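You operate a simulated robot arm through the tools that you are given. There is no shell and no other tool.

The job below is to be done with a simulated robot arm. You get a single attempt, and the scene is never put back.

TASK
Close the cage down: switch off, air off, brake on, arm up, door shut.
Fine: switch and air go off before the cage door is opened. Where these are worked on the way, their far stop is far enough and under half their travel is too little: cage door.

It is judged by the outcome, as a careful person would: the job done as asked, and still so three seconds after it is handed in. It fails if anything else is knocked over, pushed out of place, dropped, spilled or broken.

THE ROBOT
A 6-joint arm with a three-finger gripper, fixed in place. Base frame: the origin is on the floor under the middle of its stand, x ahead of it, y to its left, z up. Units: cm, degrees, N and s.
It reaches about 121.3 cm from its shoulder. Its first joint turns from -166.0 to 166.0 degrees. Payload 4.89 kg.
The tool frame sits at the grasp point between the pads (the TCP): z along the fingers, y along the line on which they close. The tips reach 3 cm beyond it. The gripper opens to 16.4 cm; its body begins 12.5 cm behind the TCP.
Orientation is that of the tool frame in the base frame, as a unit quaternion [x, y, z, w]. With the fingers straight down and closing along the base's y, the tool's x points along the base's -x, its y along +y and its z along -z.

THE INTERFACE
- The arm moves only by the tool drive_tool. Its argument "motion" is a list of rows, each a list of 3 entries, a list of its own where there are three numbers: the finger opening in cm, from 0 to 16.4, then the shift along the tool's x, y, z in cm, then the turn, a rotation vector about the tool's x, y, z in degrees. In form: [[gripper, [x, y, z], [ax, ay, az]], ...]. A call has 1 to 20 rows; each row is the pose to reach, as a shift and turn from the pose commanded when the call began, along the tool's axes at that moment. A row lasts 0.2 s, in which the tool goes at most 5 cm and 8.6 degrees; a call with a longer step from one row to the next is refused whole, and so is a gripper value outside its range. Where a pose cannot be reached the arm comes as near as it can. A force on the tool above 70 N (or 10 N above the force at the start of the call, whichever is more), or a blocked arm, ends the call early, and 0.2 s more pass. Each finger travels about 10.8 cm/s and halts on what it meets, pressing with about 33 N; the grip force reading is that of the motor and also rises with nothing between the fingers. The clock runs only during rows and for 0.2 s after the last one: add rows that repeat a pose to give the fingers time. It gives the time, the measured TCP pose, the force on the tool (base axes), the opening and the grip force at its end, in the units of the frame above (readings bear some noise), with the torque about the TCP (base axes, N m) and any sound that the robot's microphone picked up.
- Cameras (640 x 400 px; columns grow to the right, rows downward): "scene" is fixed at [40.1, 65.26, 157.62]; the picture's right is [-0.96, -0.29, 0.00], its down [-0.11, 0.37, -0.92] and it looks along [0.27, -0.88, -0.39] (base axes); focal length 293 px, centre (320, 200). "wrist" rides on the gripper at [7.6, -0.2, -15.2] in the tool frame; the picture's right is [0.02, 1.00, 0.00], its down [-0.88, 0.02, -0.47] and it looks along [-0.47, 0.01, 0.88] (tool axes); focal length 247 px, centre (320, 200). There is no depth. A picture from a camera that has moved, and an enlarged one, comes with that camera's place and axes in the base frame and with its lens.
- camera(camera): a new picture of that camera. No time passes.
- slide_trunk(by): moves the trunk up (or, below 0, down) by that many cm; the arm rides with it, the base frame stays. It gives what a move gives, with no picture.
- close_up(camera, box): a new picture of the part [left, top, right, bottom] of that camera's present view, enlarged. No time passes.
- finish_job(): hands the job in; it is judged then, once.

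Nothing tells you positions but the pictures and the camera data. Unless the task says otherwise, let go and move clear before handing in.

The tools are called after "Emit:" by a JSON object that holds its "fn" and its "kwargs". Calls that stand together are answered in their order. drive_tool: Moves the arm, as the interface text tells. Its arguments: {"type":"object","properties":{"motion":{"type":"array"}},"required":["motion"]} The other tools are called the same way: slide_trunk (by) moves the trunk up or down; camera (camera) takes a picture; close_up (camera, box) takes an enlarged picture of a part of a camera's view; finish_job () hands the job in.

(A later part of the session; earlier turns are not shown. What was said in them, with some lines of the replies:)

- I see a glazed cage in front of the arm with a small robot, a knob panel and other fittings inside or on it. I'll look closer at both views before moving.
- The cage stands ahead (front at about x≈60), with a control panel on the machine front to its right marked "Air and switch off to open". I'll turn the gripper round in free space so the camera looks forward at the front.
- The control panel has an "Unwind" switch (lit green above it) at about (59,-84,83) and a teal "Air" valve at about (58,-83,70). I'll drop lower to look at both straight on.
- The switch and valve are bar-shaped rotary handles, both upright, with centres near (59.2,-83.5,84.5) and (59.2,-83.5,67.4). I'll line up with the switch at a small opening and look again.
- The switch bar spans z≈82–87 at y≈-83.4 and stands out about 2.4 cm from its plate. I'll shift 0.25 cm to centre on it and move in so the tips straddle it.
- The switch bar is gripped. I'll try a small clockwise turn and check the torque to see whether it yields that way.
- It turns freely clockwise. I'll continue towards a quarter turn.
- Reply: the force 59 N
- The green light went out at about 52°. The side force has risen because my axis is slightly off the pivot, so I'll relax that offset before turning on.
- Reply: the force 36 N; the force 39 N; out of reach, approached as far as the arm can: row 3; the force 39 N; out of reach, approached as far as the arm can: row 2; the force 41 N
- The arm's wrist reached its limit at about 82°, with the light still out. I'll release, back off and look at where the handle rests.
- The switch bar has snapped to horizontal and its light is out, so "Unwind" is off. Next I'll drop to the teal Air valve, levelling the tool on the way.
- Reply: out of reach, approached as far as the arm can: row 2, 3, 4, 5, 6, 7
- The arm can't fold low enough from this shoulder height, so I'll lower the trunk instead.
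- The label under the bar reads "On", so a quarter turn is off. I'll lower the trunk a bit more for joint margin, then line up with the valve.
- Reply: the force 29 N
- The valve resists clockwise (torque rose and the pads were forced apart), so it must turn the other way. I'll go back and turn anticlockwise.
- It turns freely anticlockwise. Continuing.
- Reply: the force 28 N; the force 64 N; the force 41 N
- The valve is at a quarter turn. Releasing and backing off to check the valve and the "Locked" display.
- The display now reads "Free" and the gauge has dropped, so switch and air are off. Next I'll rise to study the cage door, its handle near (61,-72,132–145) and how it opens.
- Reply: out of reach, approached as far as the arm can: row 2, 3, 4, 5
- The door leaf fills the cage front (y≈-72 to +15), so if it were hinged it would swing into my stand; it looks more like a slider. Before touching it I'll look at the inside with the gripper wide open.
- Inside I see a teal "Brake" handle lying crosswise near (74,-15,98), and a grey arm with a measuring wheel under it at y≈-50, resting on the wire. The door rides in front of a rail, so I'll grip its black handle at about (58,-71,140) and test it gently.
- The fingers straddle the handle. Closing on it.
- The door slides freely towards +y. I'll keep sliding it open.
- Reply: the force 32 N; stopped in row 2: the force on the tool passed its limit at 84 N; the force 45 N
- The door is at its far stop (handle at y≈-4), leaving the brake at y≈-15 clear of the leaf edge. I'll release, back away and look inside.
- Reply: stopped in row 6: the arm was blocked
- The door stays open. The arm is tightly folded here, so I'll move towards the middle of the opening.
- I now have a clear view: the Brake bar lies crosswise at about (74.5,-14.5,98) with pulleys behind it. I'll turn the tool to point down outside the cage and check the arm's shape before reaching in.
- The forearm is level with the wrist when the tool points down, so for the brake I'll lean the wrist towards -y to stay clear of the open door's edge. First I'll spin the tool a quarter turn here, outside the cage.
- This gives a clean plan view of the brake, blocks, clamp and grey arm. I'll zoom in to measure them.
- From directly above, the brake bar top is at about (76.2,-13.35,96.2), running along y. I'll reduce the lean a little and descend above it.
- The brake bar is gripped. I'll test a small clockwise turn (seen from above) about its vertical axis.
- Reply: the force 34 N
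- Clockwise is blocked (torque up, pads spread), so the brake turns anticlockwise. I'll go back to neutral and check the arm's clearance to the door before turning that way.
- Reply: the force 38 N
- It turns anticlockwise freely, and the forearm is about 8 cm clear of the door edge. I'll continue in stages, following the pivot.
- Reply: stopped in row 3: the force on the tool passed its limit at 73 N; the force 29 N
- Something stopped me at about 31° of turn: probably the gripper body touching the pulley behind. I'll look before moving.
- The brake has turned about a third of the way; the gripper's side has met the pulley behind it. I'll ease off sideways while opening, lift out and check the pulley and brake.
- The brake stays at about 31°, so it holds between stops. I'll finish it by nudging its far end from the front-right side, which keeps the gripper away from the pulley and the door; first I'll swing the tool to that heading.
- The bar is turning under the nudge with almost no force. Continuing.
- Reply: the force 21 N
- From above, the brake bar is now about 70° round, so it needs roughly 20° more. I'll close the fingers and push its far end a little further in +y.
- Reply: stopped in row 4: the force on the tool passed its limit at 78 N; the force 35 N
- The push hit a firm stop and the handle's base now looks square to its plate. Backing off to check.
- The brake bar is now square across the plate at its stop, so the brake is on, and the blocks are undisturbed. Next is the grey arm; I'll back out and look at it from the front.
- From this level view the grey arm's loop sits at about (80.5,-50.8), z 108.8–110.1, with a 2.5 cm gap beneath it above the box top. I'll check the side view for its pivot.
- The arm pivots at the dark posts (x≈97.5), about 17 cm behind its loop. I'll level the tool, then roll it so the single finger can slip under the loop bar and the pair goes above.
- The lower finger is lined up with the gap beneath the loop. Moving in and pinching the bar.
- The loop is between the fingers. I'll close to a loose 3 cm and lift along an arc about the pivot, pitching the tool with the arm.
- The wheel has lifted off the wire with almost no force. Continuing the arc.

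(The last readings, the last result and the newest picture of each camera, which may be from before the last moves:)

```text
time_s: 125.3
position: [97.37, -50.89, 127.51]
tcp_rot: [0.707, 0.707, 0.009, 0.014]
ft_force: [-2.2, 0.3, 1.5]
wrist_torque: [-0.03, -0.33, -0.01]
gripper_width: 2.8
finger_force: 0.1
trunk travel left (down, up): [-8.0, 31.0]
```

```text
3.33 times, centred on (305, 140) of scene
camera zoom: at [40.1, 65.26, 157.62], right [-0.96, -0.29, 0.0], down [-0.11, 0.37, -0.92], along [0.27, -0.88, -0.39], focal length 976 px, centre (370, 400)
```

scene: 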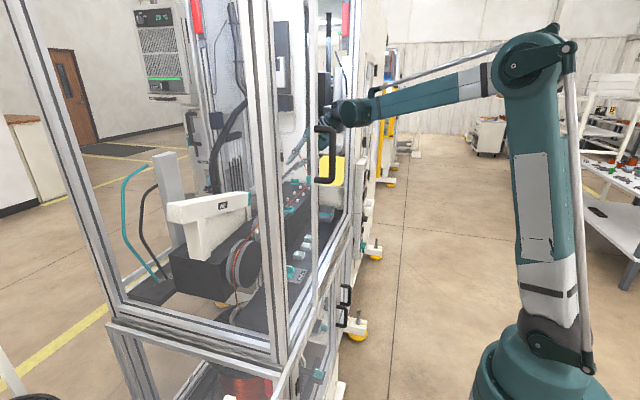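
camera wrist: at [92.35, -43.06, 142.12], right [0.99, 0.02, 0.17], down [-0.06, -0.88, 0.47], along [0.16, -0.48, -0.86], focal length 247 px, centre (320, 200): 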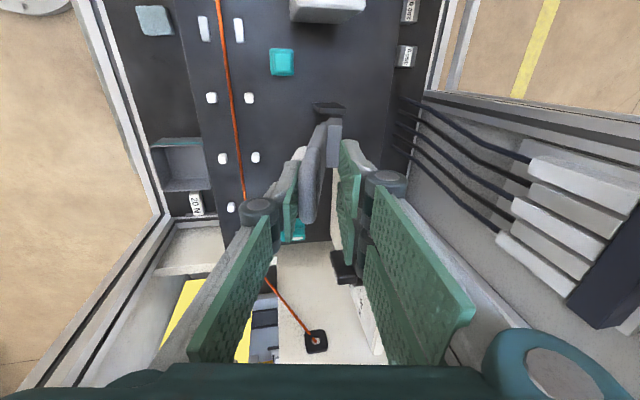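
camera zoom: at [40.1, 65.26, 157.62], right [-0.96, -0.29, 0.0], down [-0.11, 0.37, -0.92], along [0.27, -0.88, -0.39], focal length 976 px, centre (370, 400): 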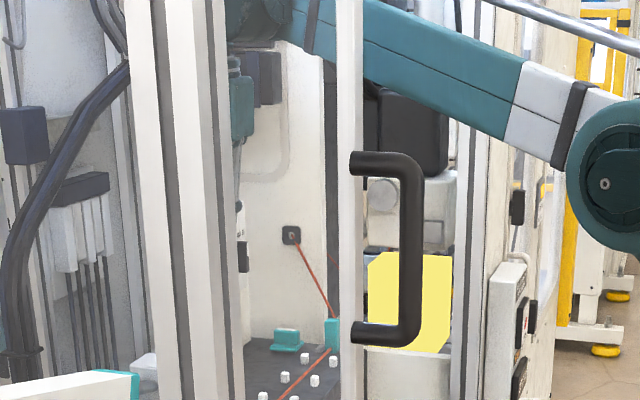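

The arm is nearly vertical and seems to stand on its own. I'll press gently a little further to find its stop.

Emit:
{"fn": "drive_tool", "kwargs": {"motion": [[2.8, [0, 0.7, 0], [0, 0, 0]], [2.8, [0, 1.4, 0], [0, 0, 0]]]}}

Emit:
{"fn": "close_up", "kwargs": {"camera": "wrist", "box": [230, 70, 410, 230]}}

```text
time_s: 125.9
position: [98.94, -50.91, 127.35]
tcp_rot: [0.707, 0.707, 0.009, 0.013]
ft_force: [-0.9, -0.4, 1.3]
wrist_torque: [-0.02, -0.11, 0.02]
gripper_width: 2.82
finger_force: 0.1
trunk travel left (down, up): [-8.0, 31.0]
```

```text
2.50 times, centred on (320, 150) of wrist
camera zoom: at [98.31, -43.05, 142.5], right [1.0, 0.02, 0.03], down [0.0, -0.88, 0.48], along [0.04, -0.48, -0.88], focal length 617 px, centre (320, 325)
```

zoom: 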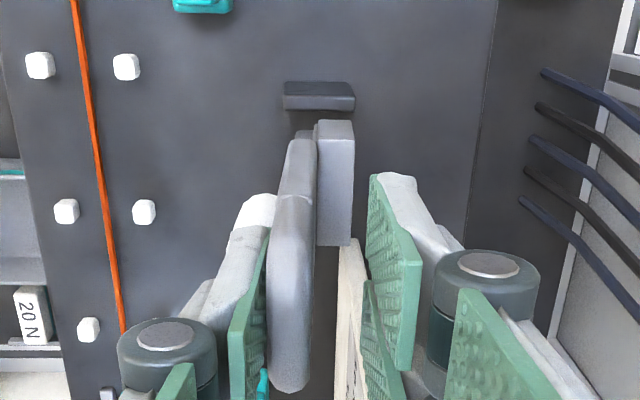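

Emit:
{"fn": "drive_tool", "kwargs": {"motion": [[2.8, [0, 0.5, 0], [0, 0, 0]], [2.8, [0, 1.0, 0], [0, 0, 0]]]}}

Emit:
{"fn": "camera", "kwargs": {"camera": "wrist"}}

Emit:
{"fn": "close_up", "kwargs": {"camera": "wrist", "box": [230, 70, 410, 230]}}

```text
time_s: 126.5
position: [100.14, -50.79, 127.26]
tcp_rot: [0.707, 0.707, 0.009, 0.014]
ft_force: [1.1, 0.3, 0.4]
wrist_torque: [-0.02, -0.06, -0.02]
gripper_width: 2.84
finger_force: 0.7
trunk travel left (down, up): [-8.0, 31.0]
```

```text
taken
camera wrist: at [99.36, -43.1, 142.48], right [1.0, 0.02, 0.03], down [0.0, -0.88, 0.48], along [0.04, -0.48, -0.88], focal length 247 px, centre (320, 200)
```

wrist: 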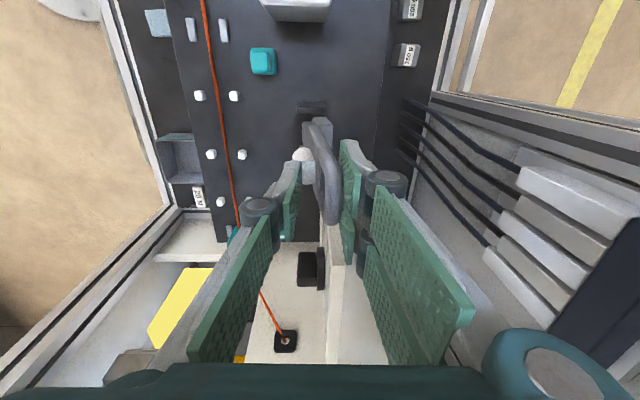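

```text
2.50 times, centred on (320, 150) of wrist
camera zoom: at [99.36, -43.1, 142.48], right [1.0, 0.02, 0.03], down [0.0, -0.88, 0.48], along [0.04, -0.48, -0.88], focal length 617 px, centre (320, 325)
```

zoom: 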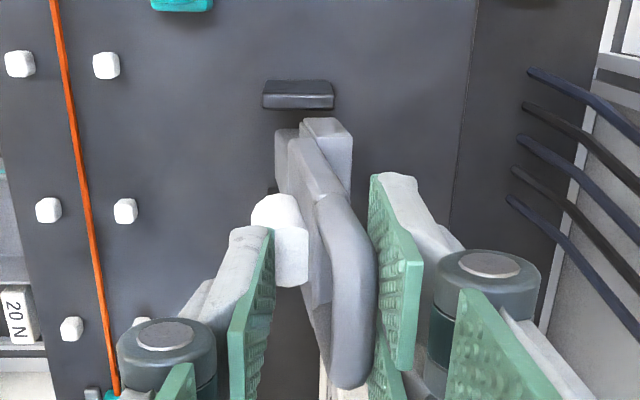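

The arm has gone past vertical and now leans back on its own. I'll ease the tool slightly with it, then withdraw straight up and check that it stays.

Emit:
{"fn": "drive_tool", "kwargs": {"motion": [[3.2, [0, 0.4, 0], [0, 0, 0]], [3.6, [0, 0.6, -0.5], [0, 0, 0]], [3.8, [0, 0.6, -2], [0, 0, 0]], [3.8, [0, 0.6, -4], [0, 0, 0]], [3.8, [0, 0.5, -6.5], [0, 0, 0]], [3.8, [0, 0.3, -9], [0, 0, 0]]]}}

Emit:
{"fn": "camera", "kwargs": {"camera": "wrist"}}

Emit:
{"fn": "close_up", "kwargs": {"camera": "wrist", "box": [230, 70, 410, 230]}}

```text
time_s: 127.9
position: [97.86, -49.74, 134.77]
tcp_rot: [0.707, 0.707, 0.008, 0.014]
ft_force: [0.1, 0.3, 1.3]
wrist_torque: [-0.01, 0.03, 0.0]
gripper_width: 3.83
finger_force: 0.0
out of reach, approached as far as the arm can: row 4, 5, 6
trunk travel left (down, up): [-8.0, 31.0]
```

```text
taken
camera wrist: at [97.14, -41.89, 149.96], right [1.0, 0.02, 0.03], down [0.0, -0.88, 0.48], along [0.04, -0.48, -0.88], focal length 247 px, centre (320, 200)
```

wrist: 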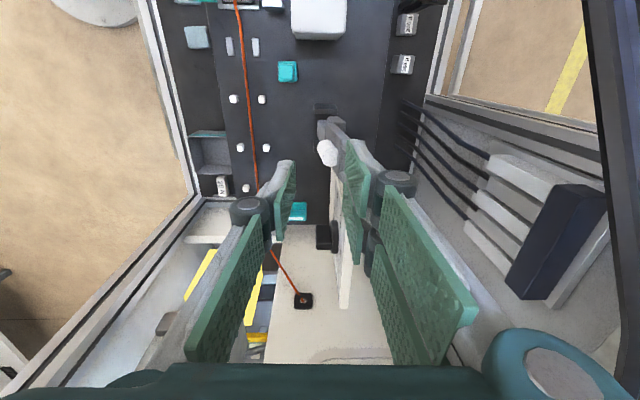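

```text
2.50 times, centred on (320, 150) of wrist
camera zoom: at [97.14, -41.89, 149.96], right [1.0, 0.02, 0.03], down [0.0, -0.88, 0.48], along [0.04, -0.48, -0.88], focal length 617 px, centre (320, 325)
```

zoom: 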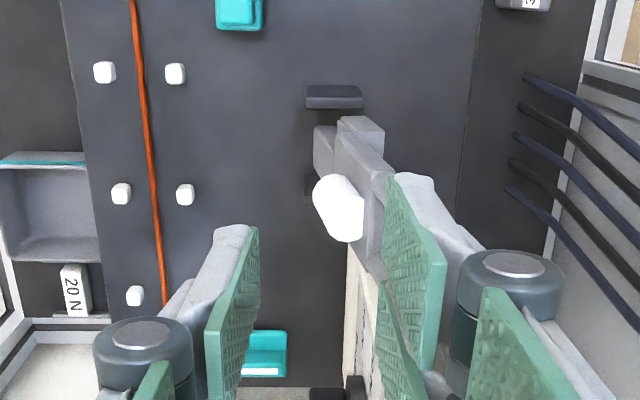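

The arm stays leaning back past vertical with its wheel off the wire. I'll withdraw the tool towards the door opening and look at everything again.

Emit:
{"fn": "drive_tool", "kwargs": {"motion": [[3.8, [0, -3, 0], [0, 0, 0]], [3.8, [0, -7, 0], [0, 0, 0]], [3.8, [0, -11, 0], [0, 0, 0]], [3.8, [0, -15, 0], [0, 0, 0]], [3.8, [0, -19, 0], [0, 0, 0]], [3.8, [0, -23, 0], [0, 0, 0]], [3.8, [0, -27, 0], [0, 0, 0]], [3.8, [0, -31, 0], [0, 0, 0]], [3.8, [0, -35, 0], [0, 0, 0]], [3.8, [0, -39, 0], [0, 0, 0]], [3.8, [0, -43, 0], [0, 0, 0]], [3.8, [0, -46, 0], [0, 0, 0]]]}}

Emit:
{"fn": "camera", "kwargs": {"camera": "wrist"}}

Emit:
{"fn": "camera", "kwargs": {"camera": "scene"}}

Emit:
{"fn": "close_up", "kwargs": {"camera": "scene", "box": [275, 130, 355, 210]}}

```text
time_s: 130.5
position: [51.97, -49.68, 133.36]
tcp_rot: [0.707, 0.707, 0.009, 0.014]
ft_force: [1.0, -0.7, -1.1]
wrist_torque: [-0.01, 0.26, -0.01]
gripper_width: 3.8
finger_force: 0.1
trunk travel left (down, up): [-8.0, 31.0]
```

```text
taken
camera wrist: at [51.33, -41.88, 148.39], right [1.0, 0.02, 0.03], down [0.0, -0.88, 0.48], along [0.04, -0.48, -0.88], focal length 247 px, centre (320, 200)
```

wrist: 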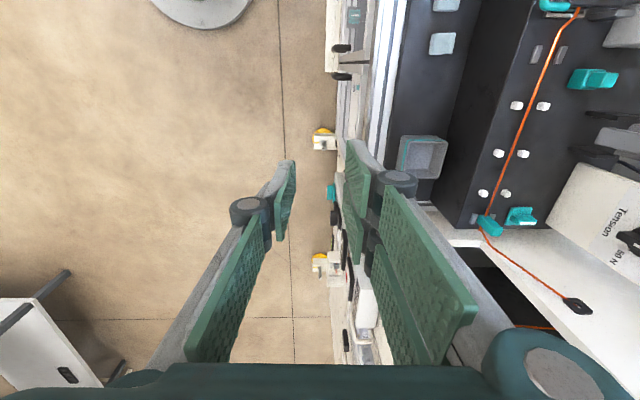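

```text
taken
```

scene: 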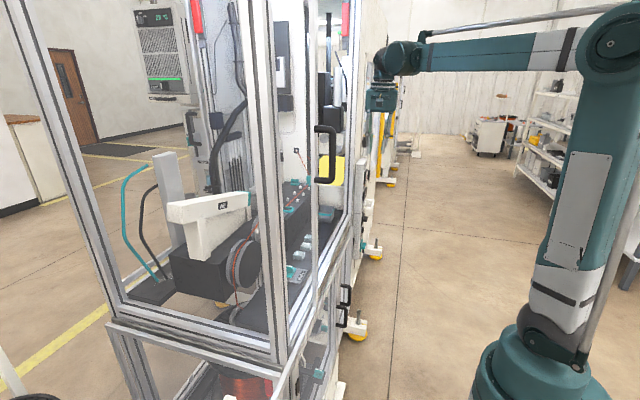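

```text
5.00 times, centred on (315, 170) of scene
camera zoom: at [40.1, 65.26, 157.62], right [-0.96, -0.29, 0.0], down [-0.11, 0.37, -0.92], along [0.27, -0.88, -0.39], focal length 1464 px, centre (345, 350)
```

zoom: 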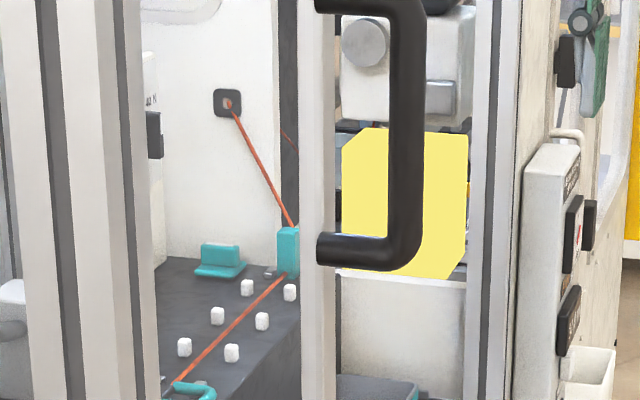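

Emit:
{"fn": "drive_tool", "kwargs": {"motion": [[5, [0, 0, 0], [0, 0, 8.2]], [6, [0, 0, 0], [0, 0, 16.4]], [8, [0, 0, 0], [0, 0, 24.6]], [8, [0, 0, 0], [0, 0, 32.8]], [8, [0, 0, 0], [0, 0, 41]], [8, [0, 0, 0], [0, 0, 49.2]], [8, [0, 0, 0], [0, 0, 57.4]], [8, [0, 0, 0], [0, 0, 65.6]], [8, [0, 0, 0], [0, 0, 73.8]], [8, [0, 0, 0], [0, 0, 82]], [8, [0, 0, 0], [0, 0, 90]]]}}

Emit:
{"fn": "drive_tool", "kwargs": {"motion": [[8, [0, 0, 0], [0, 8, 0]], [8, [0, 0, 0], [0, 16, 0]], [8, [0, 0, 0], [0, 24, 0]], [8, [0, 0, 0], [0, 32, 0]], [8, [0, 0, 0], [0, 40, 0]], [8, [0, 0, 0], [0, 48, 0]], [8, [0, 0, 0], [0, 56, 0]], [8, [0, 0, 0], [0, 64, 0]], [8, [0, 0, 0], [0, 72, 0]], [8, [0, 0, 0], [0, 80, 0]], [8, [0, 0, 0], [0, 88, 0]]]}}

Emit:
{"fn": "camera", "kwargs": {"camera": "wrist"}}

Emit:
{"fn": "close_up", "kwargs": {"camera": "wrist", "box": [240, 150, 400, 270]}}

```text
time_s: 132.9
position: [51.76, -49.72, 133.38]
tcp_rot: [1.0, -0.001, 0.015, 0.003]
ft_force: [0.7, 0.2, 0.1]
wrist_torque: [-0.02, -0.05, 0.0]
gripper_width: 8.03
finger_force: 0.1
trunk travel left (down, up): [-8.0, 31.0]
```

```text
time_s: 135.3
position: [51.74, -49.78, 133.28]
tcp_rot: [0.708, 0.002, 0.707, 0.003]
ft_force: [-0.5, 0.8, 0.1]
wrist_torque: [0.0, 0.06, -0.19]
gripper_width: 8.02
finger_force: 0.1
trunk travel left (down, up): [-8.0, 31.0]
```

```text
taken
camera wrist: at [36.58, -49.3, 140.95], right [0.0, -1.0, 0.03], down [-0.47, -0.03, -0.88], along [0.88, -0.01, -0.47], focal length 247 px, centre (320, 200)
```

wrist: 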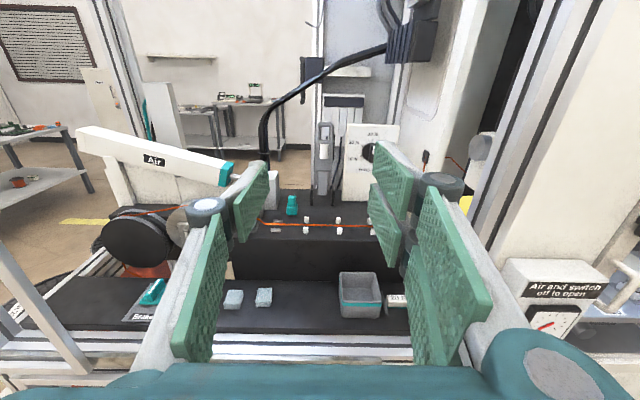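

```text
3.33 times, centred on (320, 210) of wrist
camera zoom: at [36.58, -49.3, 140.95], right [0.0, -1.0, 0.03], down [-0.47, -0.03, -0.88], along [0.88, -0.01, -0.47], focal length 823 px, centre (320, 167)
```

zoom: 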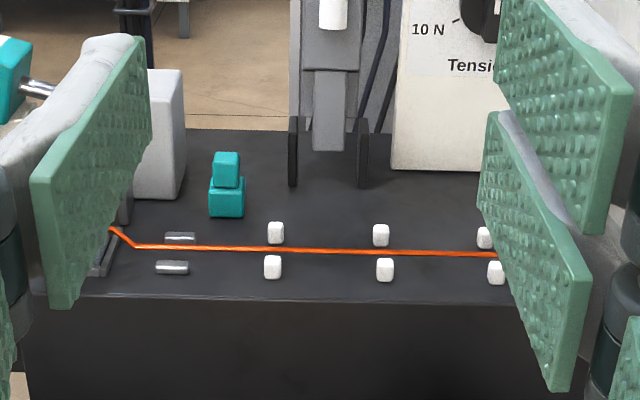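

The grey arm now stands upright, leaning back on its stop, and the wire, pins, tray and clamp are undisturbed. Next I'll go to the door handle to slide the door shut.

Emit:
{"fn": "drive_tool", "kwargs": {"motion": [[8, [0.6, -4, -0.1], [0, 0, 0]], [8, [1.2, -8, -0.3], [0, 0, 0]], [8, [1.8, -12, -0.4], [0, 0, 0]], [8, [2.4, -16, -0.6], [0, 0, 0]], [8, [3, -20, -0.7], [0, 0, 0]], [8, [3.6, -24, -0.8], [0, 0, 0]], [8, [4.2, -28, -1], [0, 0, 0]], [8, [4.8, -32, -1.1], [0, 0, 0]], [8, [5.4, -36, -1.3], [0, 0, 0]], [8, [6, -40, -1.4], [0, 0, 0]], [8, [6.5, -44, -1.6], [0, 0, 0]], [8, [6.8, -46.1, -1.7], [0, 0, 0]]]}}

Emit:
{"fn": "camera", "kwargs": {"camera": "wrist"}}

Emit:
{"fn": "camera", "kwargs": {"camera": "scene"}}

```text
time_s: 136.2
position: [56.3, -47.51, 137.07]
tcp_rot: [0.708, 0.002, 0.706, 0.002]
ft_force: [0.1, 0.6, 0.5]
wrist_torque: [0.0, 0.06, -0.09]
gripper_width: 8.01
finger_force: 0.1
trunk travel left (down, up): [-8.0, 31.0]
stopped in row 4: the arm was blocked; the commanded pose is now the measured one
```

```text
taken
camera wrist: at [41.02, -47.21, 144.77], right [0.0, -1.0, 0.03], down [-0.48, -0.02, -0.88], along [0.88, -0.01, -0.48], focal length 247 px, centre (320, 200)
```

wrist: 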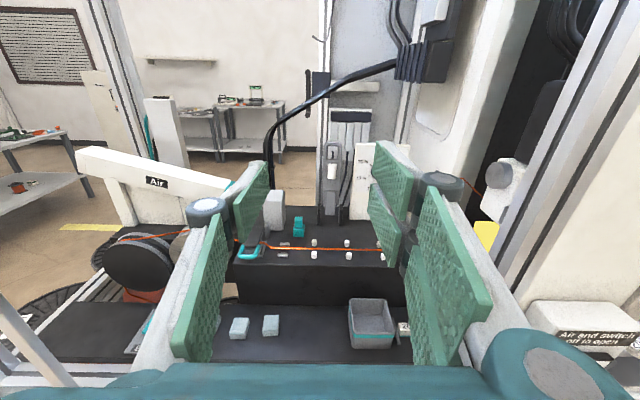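

```text
taken
```

scene: 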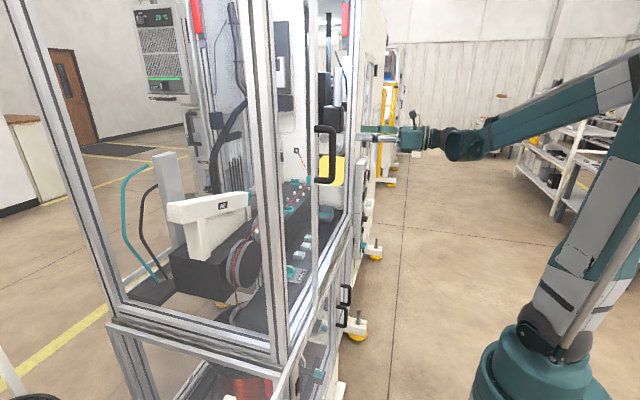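

The arm hit a joint limit at this trunk height. I'll back off a little and raise the trunk to where I worked the door before.

Emit:
{"fn": "drive_tool", "kwargs": {"motion": [[8, [0, 0, -2], [0, 0, 0]], [8, [0, 0, -4], [0, 0, 0]]]}}

Emit:
{"fn": "slide_trunk", "kwargs": {"by": 15}}

Emit:
{"fn": "camera", "kwargs": {"camera": "scene"}}

```text
time_s: 136.8
position: [52.81, -48.69, 137.3]
tcp_rot: [0.708, 0.002, 0.706, 0.003]
ft_force: [1.0, 0.2, -0.5]
wrist_torque: [-0.07, -0.04, 0.07]
gripper_width: 8.02
finger_force: 0.1
trunk travel left (down, up): [-8.0, 31.0]
```

```text
time_s: 138.5
position: [52.73, -48.47, 152.17]
tcp_rot: [0.708, 0.002, 0.706, 0.002]
ft_force: [-0.8, 0.5, -0.3]
wrist_torque: [0.01, 0.02, -0.03]
gripper_width: 8.01
finger_force: 0.0
trunk travel left (down, up): [-23.0, 16.0]
```

```text
taken
```

scene: 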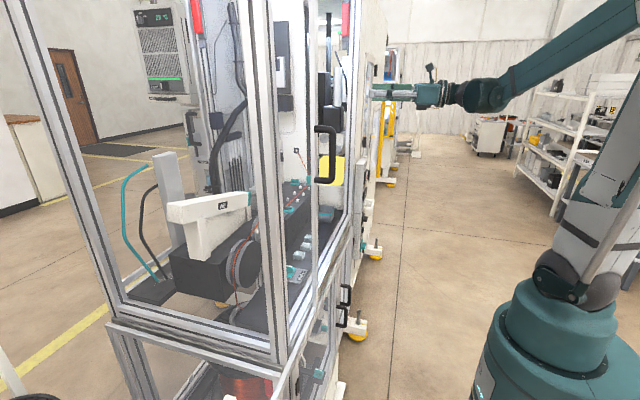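

Emit:
{"fn": "slide_trunk", "kwargs": {"by": 15}}

Emit:
{"fn": "drive_tool", "kwargs": {"motion": [[8, [-3, -0.5, 0], [0, 0, 0]], [8, [-6, -1, 0], [0, 0, 0]], [8, [-9, -1.5, 0], [0, 0, 0]], [8, [-12, -2, 0], [0, 0, 0]], [8, [-15, -3, 0], [0, 0, 0]], [8, [-18, -5, 0], [0, 0, 0]], [8, [-21, -7, 0], [0, 0, 0]], [8, [-24, -9, 0], [0, 0, 0]], [8, [-27, -10, 0], [0, 0, 0]]]}}

Emit:
{"fn": "camera", "kwargs": {"camera": "scene"}}

```text
time_s: 140.3
position: [52.77, -48.28, 167.21]
tcp_rot: [0.708, 0.002, 0.706, 0.002]
ft_force: [-0.1, 1.2, -0.8]
wrist_torque: [0.01, 0.02, 0.01]
gripper_width: 7.98
finger_force: 0.1
trunk travel left (down, up): [-38.0, 1.0]
```

```text
time_s: 142.3
position: [52.23, -37.37, 140.01]
tcp_rot: [0.708, 0.003, 0.706, 0.001]
ft_force: [-0.6, 1.4, -0.4]
wrist_torque: [0.02, -0.02, -0.09]
gripper_width: 8.01
finger_force: 0.1
trunk travel left (down, up): [-38.0, 1.0]
```

```text
taken
```

scene: 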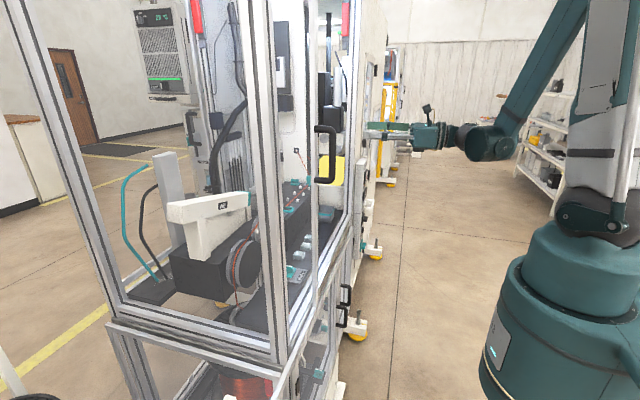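

Emit:
{"fn": "drive_tool", "kwargs": {"motion": [[8, [0, -3.8, 0.1], [0, 0, 0]], [8, [0, -7.6, 0.1], [0, 0, 0]], [8, [0, -11.4, 0.1], [0, 0, 0]], [8, [0, -15.2, 0.1], [0, 0, 0]], [8, [0, -19, 0.1], [0, 0, 0]], [8, [0, -22.8, 0.1], [0, 0, 0]], [8, [0, -26.6, 0.1], [0, 0, 0]], [8, [0, -30.4, 0.1], [0, 0, 0]], [8, [0, -33.6, 0.1], [0, 0, 0]], [8, [0, -33.6, 0.1], [0, 0, 0]]]}}

Emit:
{"fn": "camera", "kwargs": {"camera": "wrist"}}

Emit:
{"fn": "camera", "kwargs": {"camera": "scene"}}

```text
time_s: 144.5
position: [52.53, -3.86, 139.89]
tcp_rot: [0.708, 0.002, 0.706, 0.002]
ft_force: [0.5, 0.2, 1.0]
wrist_torque: [0.0, -0.01, -0.01]
gripper_width: 8.02
finger_force: 0.1
trunk travel left (down, up): [-38.0, 1.0]
```

```text
taken
camera wrist: at [37.31, -3.63, 147.59], right [0.0, -1.0, 0.03], down [-0.48, -0.02, -0.88], along [0.88, -0.01, -0.48], focal length 247 px, centre (320, 200)
```

wrist: 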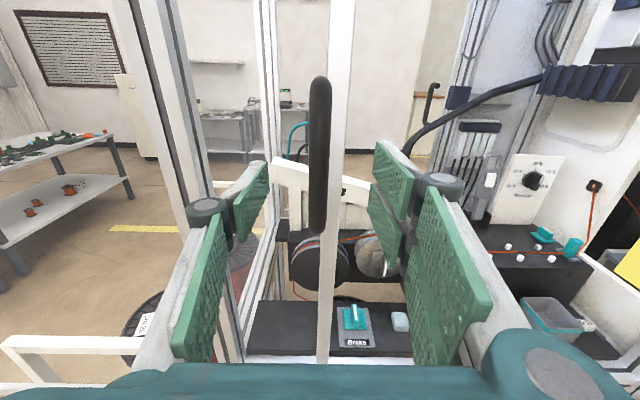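

```text
taken
```

scene: 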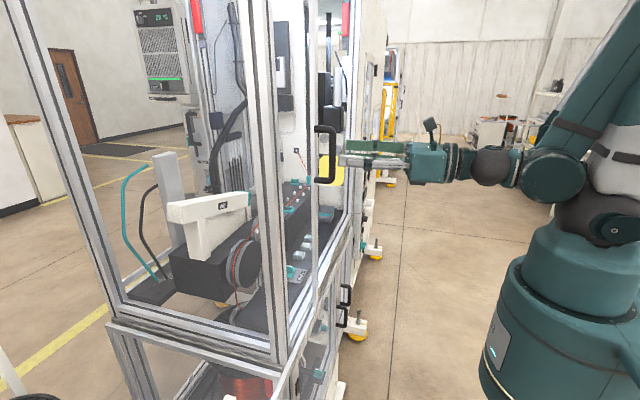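

Emit:
{"fn": "close_up", "kwargs": {"camera": "wrist", "box": [310, 210, 430, 360]}}

Emit:
{"fn": "drive_tool", "kwargs": {"motion": [[8, [0, 0, 2], [0, 0, 0]], [8, [0, 0, 4], [0, 0, 0]], [8, [0, 0, 5.9], [0, 0, 0]], [6, [0, 0, 5.9], [0, 0, 0]], [4, [0, 0, 5.9], [0, 0, 0]], [3, [0, 0, 5.9], [0, 0, 0]], [2, [0, 0, 5.9], [0, 0, 0]], [1, [0, 0, 5.9], [0, 0, 0]], [1, [0, 0, 5.9], [0, 0, 0]]]}}

Emit:
{"fn": "close_up", "kwargs": {"camera": "wrist", "box": [240, 60, 440, 260]}}

```text
2.67 times, centred on (370, 285) of wrist
camera zoom: at [37.31, -3.63, 147.59], right [0.0, -1.0, 0.03], down [-0.48, -0.02, -0.88], along [0.88, -0.01, -0.48], focal length 659 px, centre (187, -27)
```

zoom: 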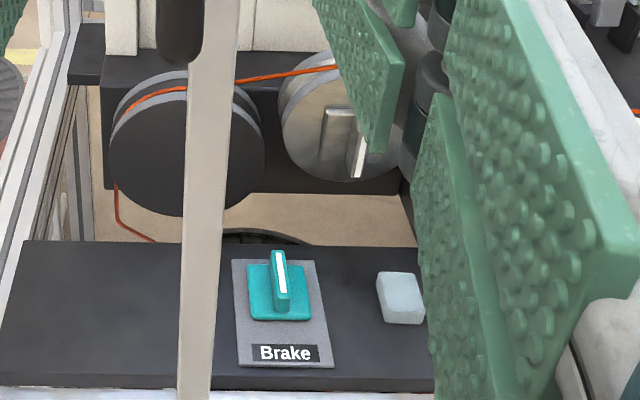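

```text
time_s: 146.5
position: [58.12, -3.88, 139.76]
tcp_rot: [0.708, 0.002, 0.706, 0.002]
ft_force: [-1.1, 0.9, 1.1]
wrist_torque: [0.94, -0.02, -0.02]
gripper_width: 1.6
finger_force: 44.3
trunk travel left (down, up): [-38.0, 1.0]
```

```text
2.00 times, centred on (340, 160) of wrist
camera zoom: at [42.88, -3.58, 147.46], right [0.0, -1.0, 0.03], down [-0.48, -0.02, -0.88], along [0.88, -0.01, -0.48], focal length 494 px, centre (280, 280)
```

zoom: 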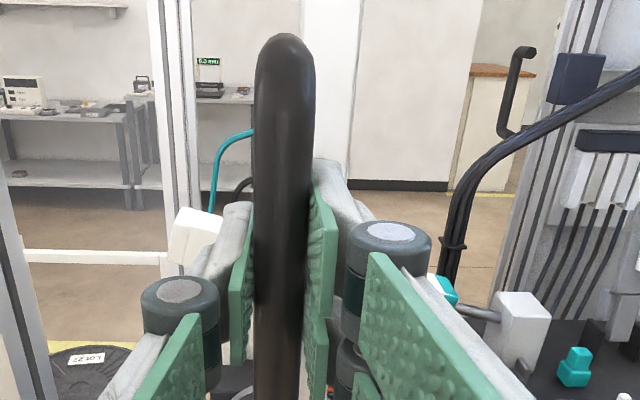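

The brake is visibly on and the handle is gripped. Sliding the door shut.

Emit:
{"fn": "drive_tool", "kwargs": {"motion": [[1, [0, 1, 0], [0, 0, 0]], [1, [0, 3, 0], [0, 0, 0]], [1, [0, 5.5, 0], [0, 0, 0]], [1, [0, 8, 0], [0, 0, 0]], [1, [0, 10.5, 0], [0, 0, 0]], [1, [0, 13, 0], [0, 0, 0]], [1, [0, 15.5, 0], [0, 0, 0]], [1, [0, 18, 0], [0, 0, 0]], [1, [0, 20.5, 0], [0, 0, 0]], [1, [0, 22, 0], [0, 0, 0]]]}}

Emit:
{"fn": "drive_tool", "kwargs": {"motion": [[1, [0, 1.5, 0], [0, 0, 0]], [1, [0, 4, 0], [0, 0, 0]], [1, [0, 6.5, 0], [0, 0, 0]], [1, [0, 9, 0], [0, 0, 0]], [1, [0, 11.5, 0], [0, 0, 0]], [1, [0, 14, 0], [0, 0, 0]], [1, [0, 16.5, 0], [0, 0, 0]], [1, [0, 19, 0], [0, 0, 0]], [1, [0, 21.5, 0], [0, 0, 0]], [1, [0, 24, 0], [0, 0, 0]], [1, [0, 26, 0], [0, 0, 0]]]}}

Emit:
{"fn": "camera", "kwargs": {"camera": "scene"}}

```text
time_s: 148.7
position: [58.16, -25.9, 139.86]
tcp_rot: [0.708, 0.001, 0.706, 0.002]
ft_force: [-3.6, -3.4, -16.4]
wrist_torque: [0.97, -0.46, 0.08]
gripper_width: 1.63
finger_force: 45.2
trunk travel left (down, up): [-38.0, 1.0]
```

```text
time_s: 151.1
position: [58.24, -51.9, 140.03]
tcp_rot: [0.708, 0.002, 0.706, 0.002]
ft_force: [-3.8, -3.3, -23.3]
wrist_torque: [0.98, -0.87, 0.0]
gripper_width: 1.63
finger_force: 45.1
trunk travel left (down, up): [-38.0, 1.0]
```

```text
taken
```

scene: 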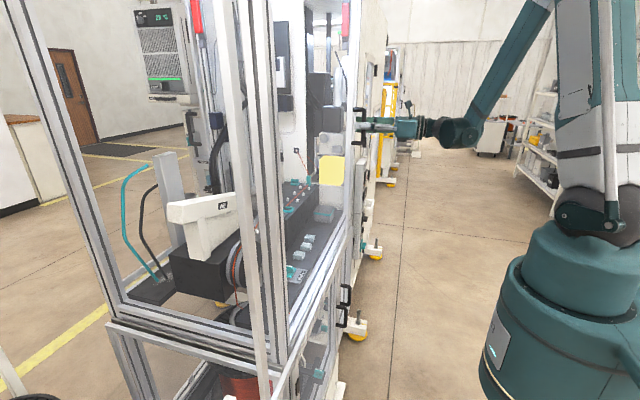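

Door is following well; handle at y≈-52. I'll take it the rest of the way to the closed stop near y≈-71.7.

Emit:
{"fn": "drive_tool", "kwargs": {"motion": [[1, [0, 1.5, 0], [0, 0, 0]], [1, [0, 4, 0], [0, 0, 0]], [1, [0, 6.5, 0], [0, 0, 0]], [1, [0, 9, 0], [0, 0, 0]], [1, [0, 11.5, 0], [0, 0, 0]], [1, [0, 14, 0], [0, 0, 0]], [1, [0, 16, 0], [0, 0, 0]], [1, [0, 18, 0], [0, 0, 0]]]}}

Emit:
{"fn": "drive_tool", "kwargs": {"motion": [[1, [0, 0.5, 0], [0, 0, 0]], [1, [0, 1, 0], [0, 0, 0]], [1, [0, 1.5, 0], [0, 0, 0]], [1, [0, 2, 0], [0, 0, 0]], [1, [0, 2.5, 0], [0, 0, 0]]]}}

Emit:
{"fn": "camera", "kwargs": {"camera": "scene"}}

Emit:
{"fn": "camera", "kwargs": {"camera": "wrist"}}

```text
time_s: 152.9
position: [58.23, -69.98, 140.19]
tcp_rot: [0.708, 0.002, 0.706, 0.001]
ft_force: [5.5, -2.8, -19.6]
wrist_torque: [0.98, -0.97, -0.14]
gripper_width: 1.66
finger_force: 45.2
trunk travel left (down, up): [-38.0, 1.0]
```

```text
time_s: 154.1
position: [58.18, -71.85, 140.25]
tcp_rot: [0.709, 0.005, 0.706, 0.0]
ft_force: [-5.0, 46.9, -27.8]
wrist_torque: [0.85, -0.07, -0.15]
gripper_width: 1.63
finger_force: 45.3
trunk travel left (down, up): [-38.0, 1.0]
```

```text
taken
```

scene: 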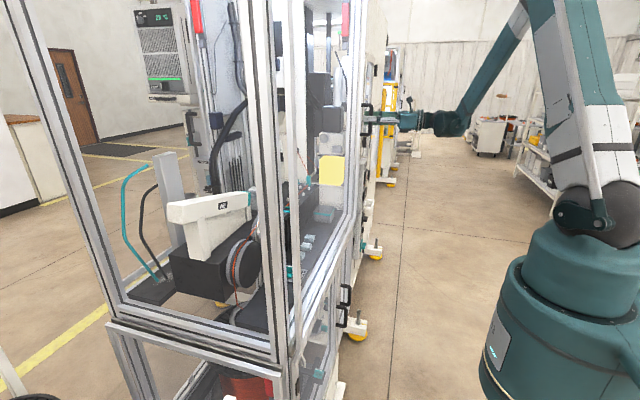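

```text
taken
camera wrist: at [43.01, -71.62, 147.94], right [0.01, -1.0, 0.03], down [-0.48, -0.03, -0.88], along [0.88, -0.01, -0.48], focal length 247 px, centre (320, 200)
```

wrist: 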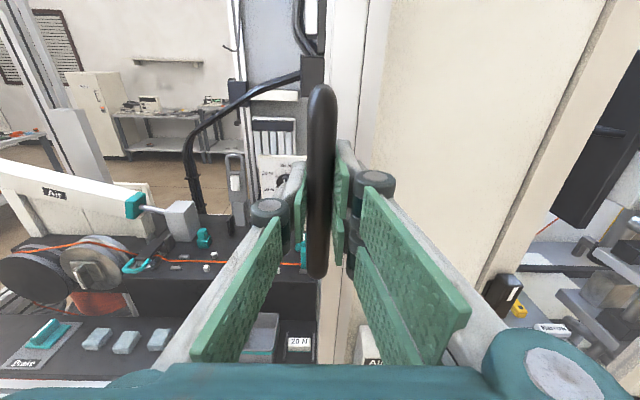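

The door is at its closed stop. I'll ease the pressure, release the handle and back away.

Emit:
{"fn": "drive_tool", "kwargs": {"motion": [[1, [0, -0.4, 0], [0, 0, 0]], [3, [0, -0.4, 0], [0, 0, 0]], [5, [0, -0.4, 0], [0, 0, 0]], [8, [0, -0.4, 0], [0, 0, 0]], [8, [0, -0.4, -3], [0, 0, 0]], [8, [0, -0.4, -7], [0, 0, 0]], [8, [0, -0.4, -11], [0, 0, 0]], [8, [0, -0.4, -15], [0, 0, 0]], [8, [0, -0.4, -19], [0, 0, 0]], [8, [0, -0.4, -22], [0, 0, 0]]]}}

Emit:
{"fn": "camera", "kwargs": {"camera": "wrist"}}

Emit:
{"fn": "camera", "kwargs": {"camera": "scene"}}

Emit:
{"fn": "close_up", "kwargs": {"camera": "wrist", "box": [120, 100, 360, 290]}}

Emit:
{"fn": "close_up", "kwargs": {"camera": "wrist", "box": [320, 200, 420, 400]}}

```text
time_s: 156.3
position: [36.03, -71.89, 140.29]
tcp_rot: [0.708, 0.003, 0.706, 0.001]
ft_force: [0.4, -0.4, -0.2]
wrist_torque: [0.03, 0.02, -0.02]
gripper_width: 8.01
finger_force: 0.1
trunk travel left (down, up): [-38.0, 1.0]
```

```text
taken
camera wrist: at [20.89, -71.66, 147.95], right [0.0, -1.0, 0.03], down [-0.48, -0.03, -0.88], along [0.88, -0.01, -0.48], focal length 247 px, centre (320, 200)
```

wrist: 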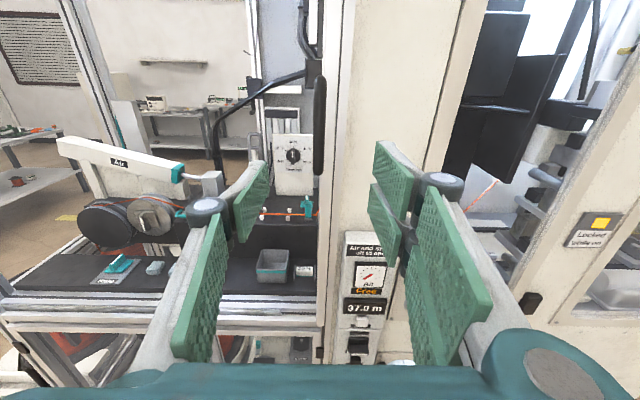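

```text
taken
```

scene: 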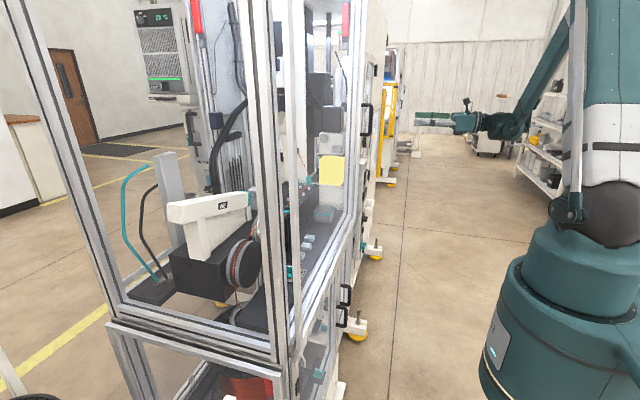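

```text
2.11 times, centred on (240, 195) of wrist
camera zoom: at [20.89, -71.66, 147.95], right [0.0, -1.0, 0.03], down [-0.48, -0.03, -0.88], along [0.88, -0.01, -0.48], focal length 520 px, centre (488, 210)
```

zoom: 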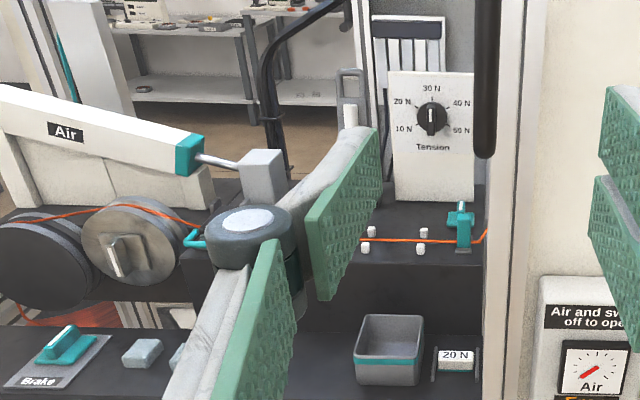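

```text
2.00 times, centred on (370, 300) of wrist
camera zoom: at [20.89, -71.66, 147.95], right [0.0, -1.0, 0.03], down [-0.48, -0.03, -0.88], along [0.88, -0.01, -0.48], focal length 494 px, centre (220, 0)
```

zoom: 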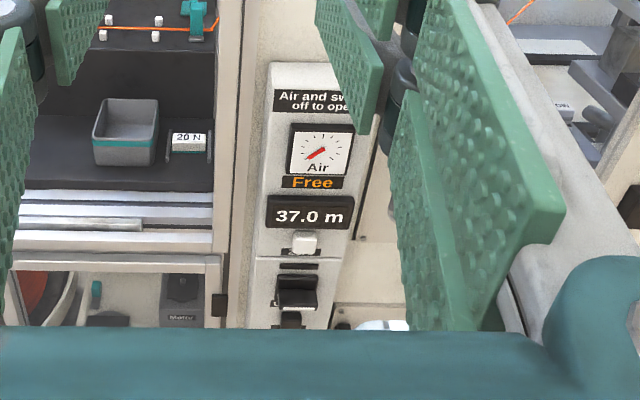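

The door is shut with its handle back at its starting place. The switch is off, the valve is crosswise with the gauge down, the brake is on, and the arm stands up off the wire. My gripper is clear, so I'm handing in.

Emit:
{"fn": "finish_job", "kwargs": {}}

```text
The job is handed in.
```

I closed the cage down in the order you asked and handed the job in; I don't have the verdict.

- **Switch:** the Unwind switch is turned off and its green light is out.
- **Air:** the Air valve is turned off and the gauge has dropped. The panel read "Free" before I opened the door.
- **Door, opening:** I slid it to its far stop before reaching in.
- **Brake:** the handle is a quarter turn round, against its stop. That direction was the only way it would turn, and nothing on the panel confirms that the brake is on.
- **Arm:** nothing in the cage is labelled "arm". I took it to be the grey lever with the wheel that pressed on the wire. It is now past upright, leaning back on its own, with the wheel off the wire. I left the teal-handled clamp beside it closed.
- **Door, shut:** it is back against its closed stop, and the gripper has let go and moved clear.

While I was turning the brake, the side of the gripper pressed against something, most likely the grey pulley behind it. The force peaked at about 73 N and I backed off. In later pictures the pulley and its handle look unchanged.
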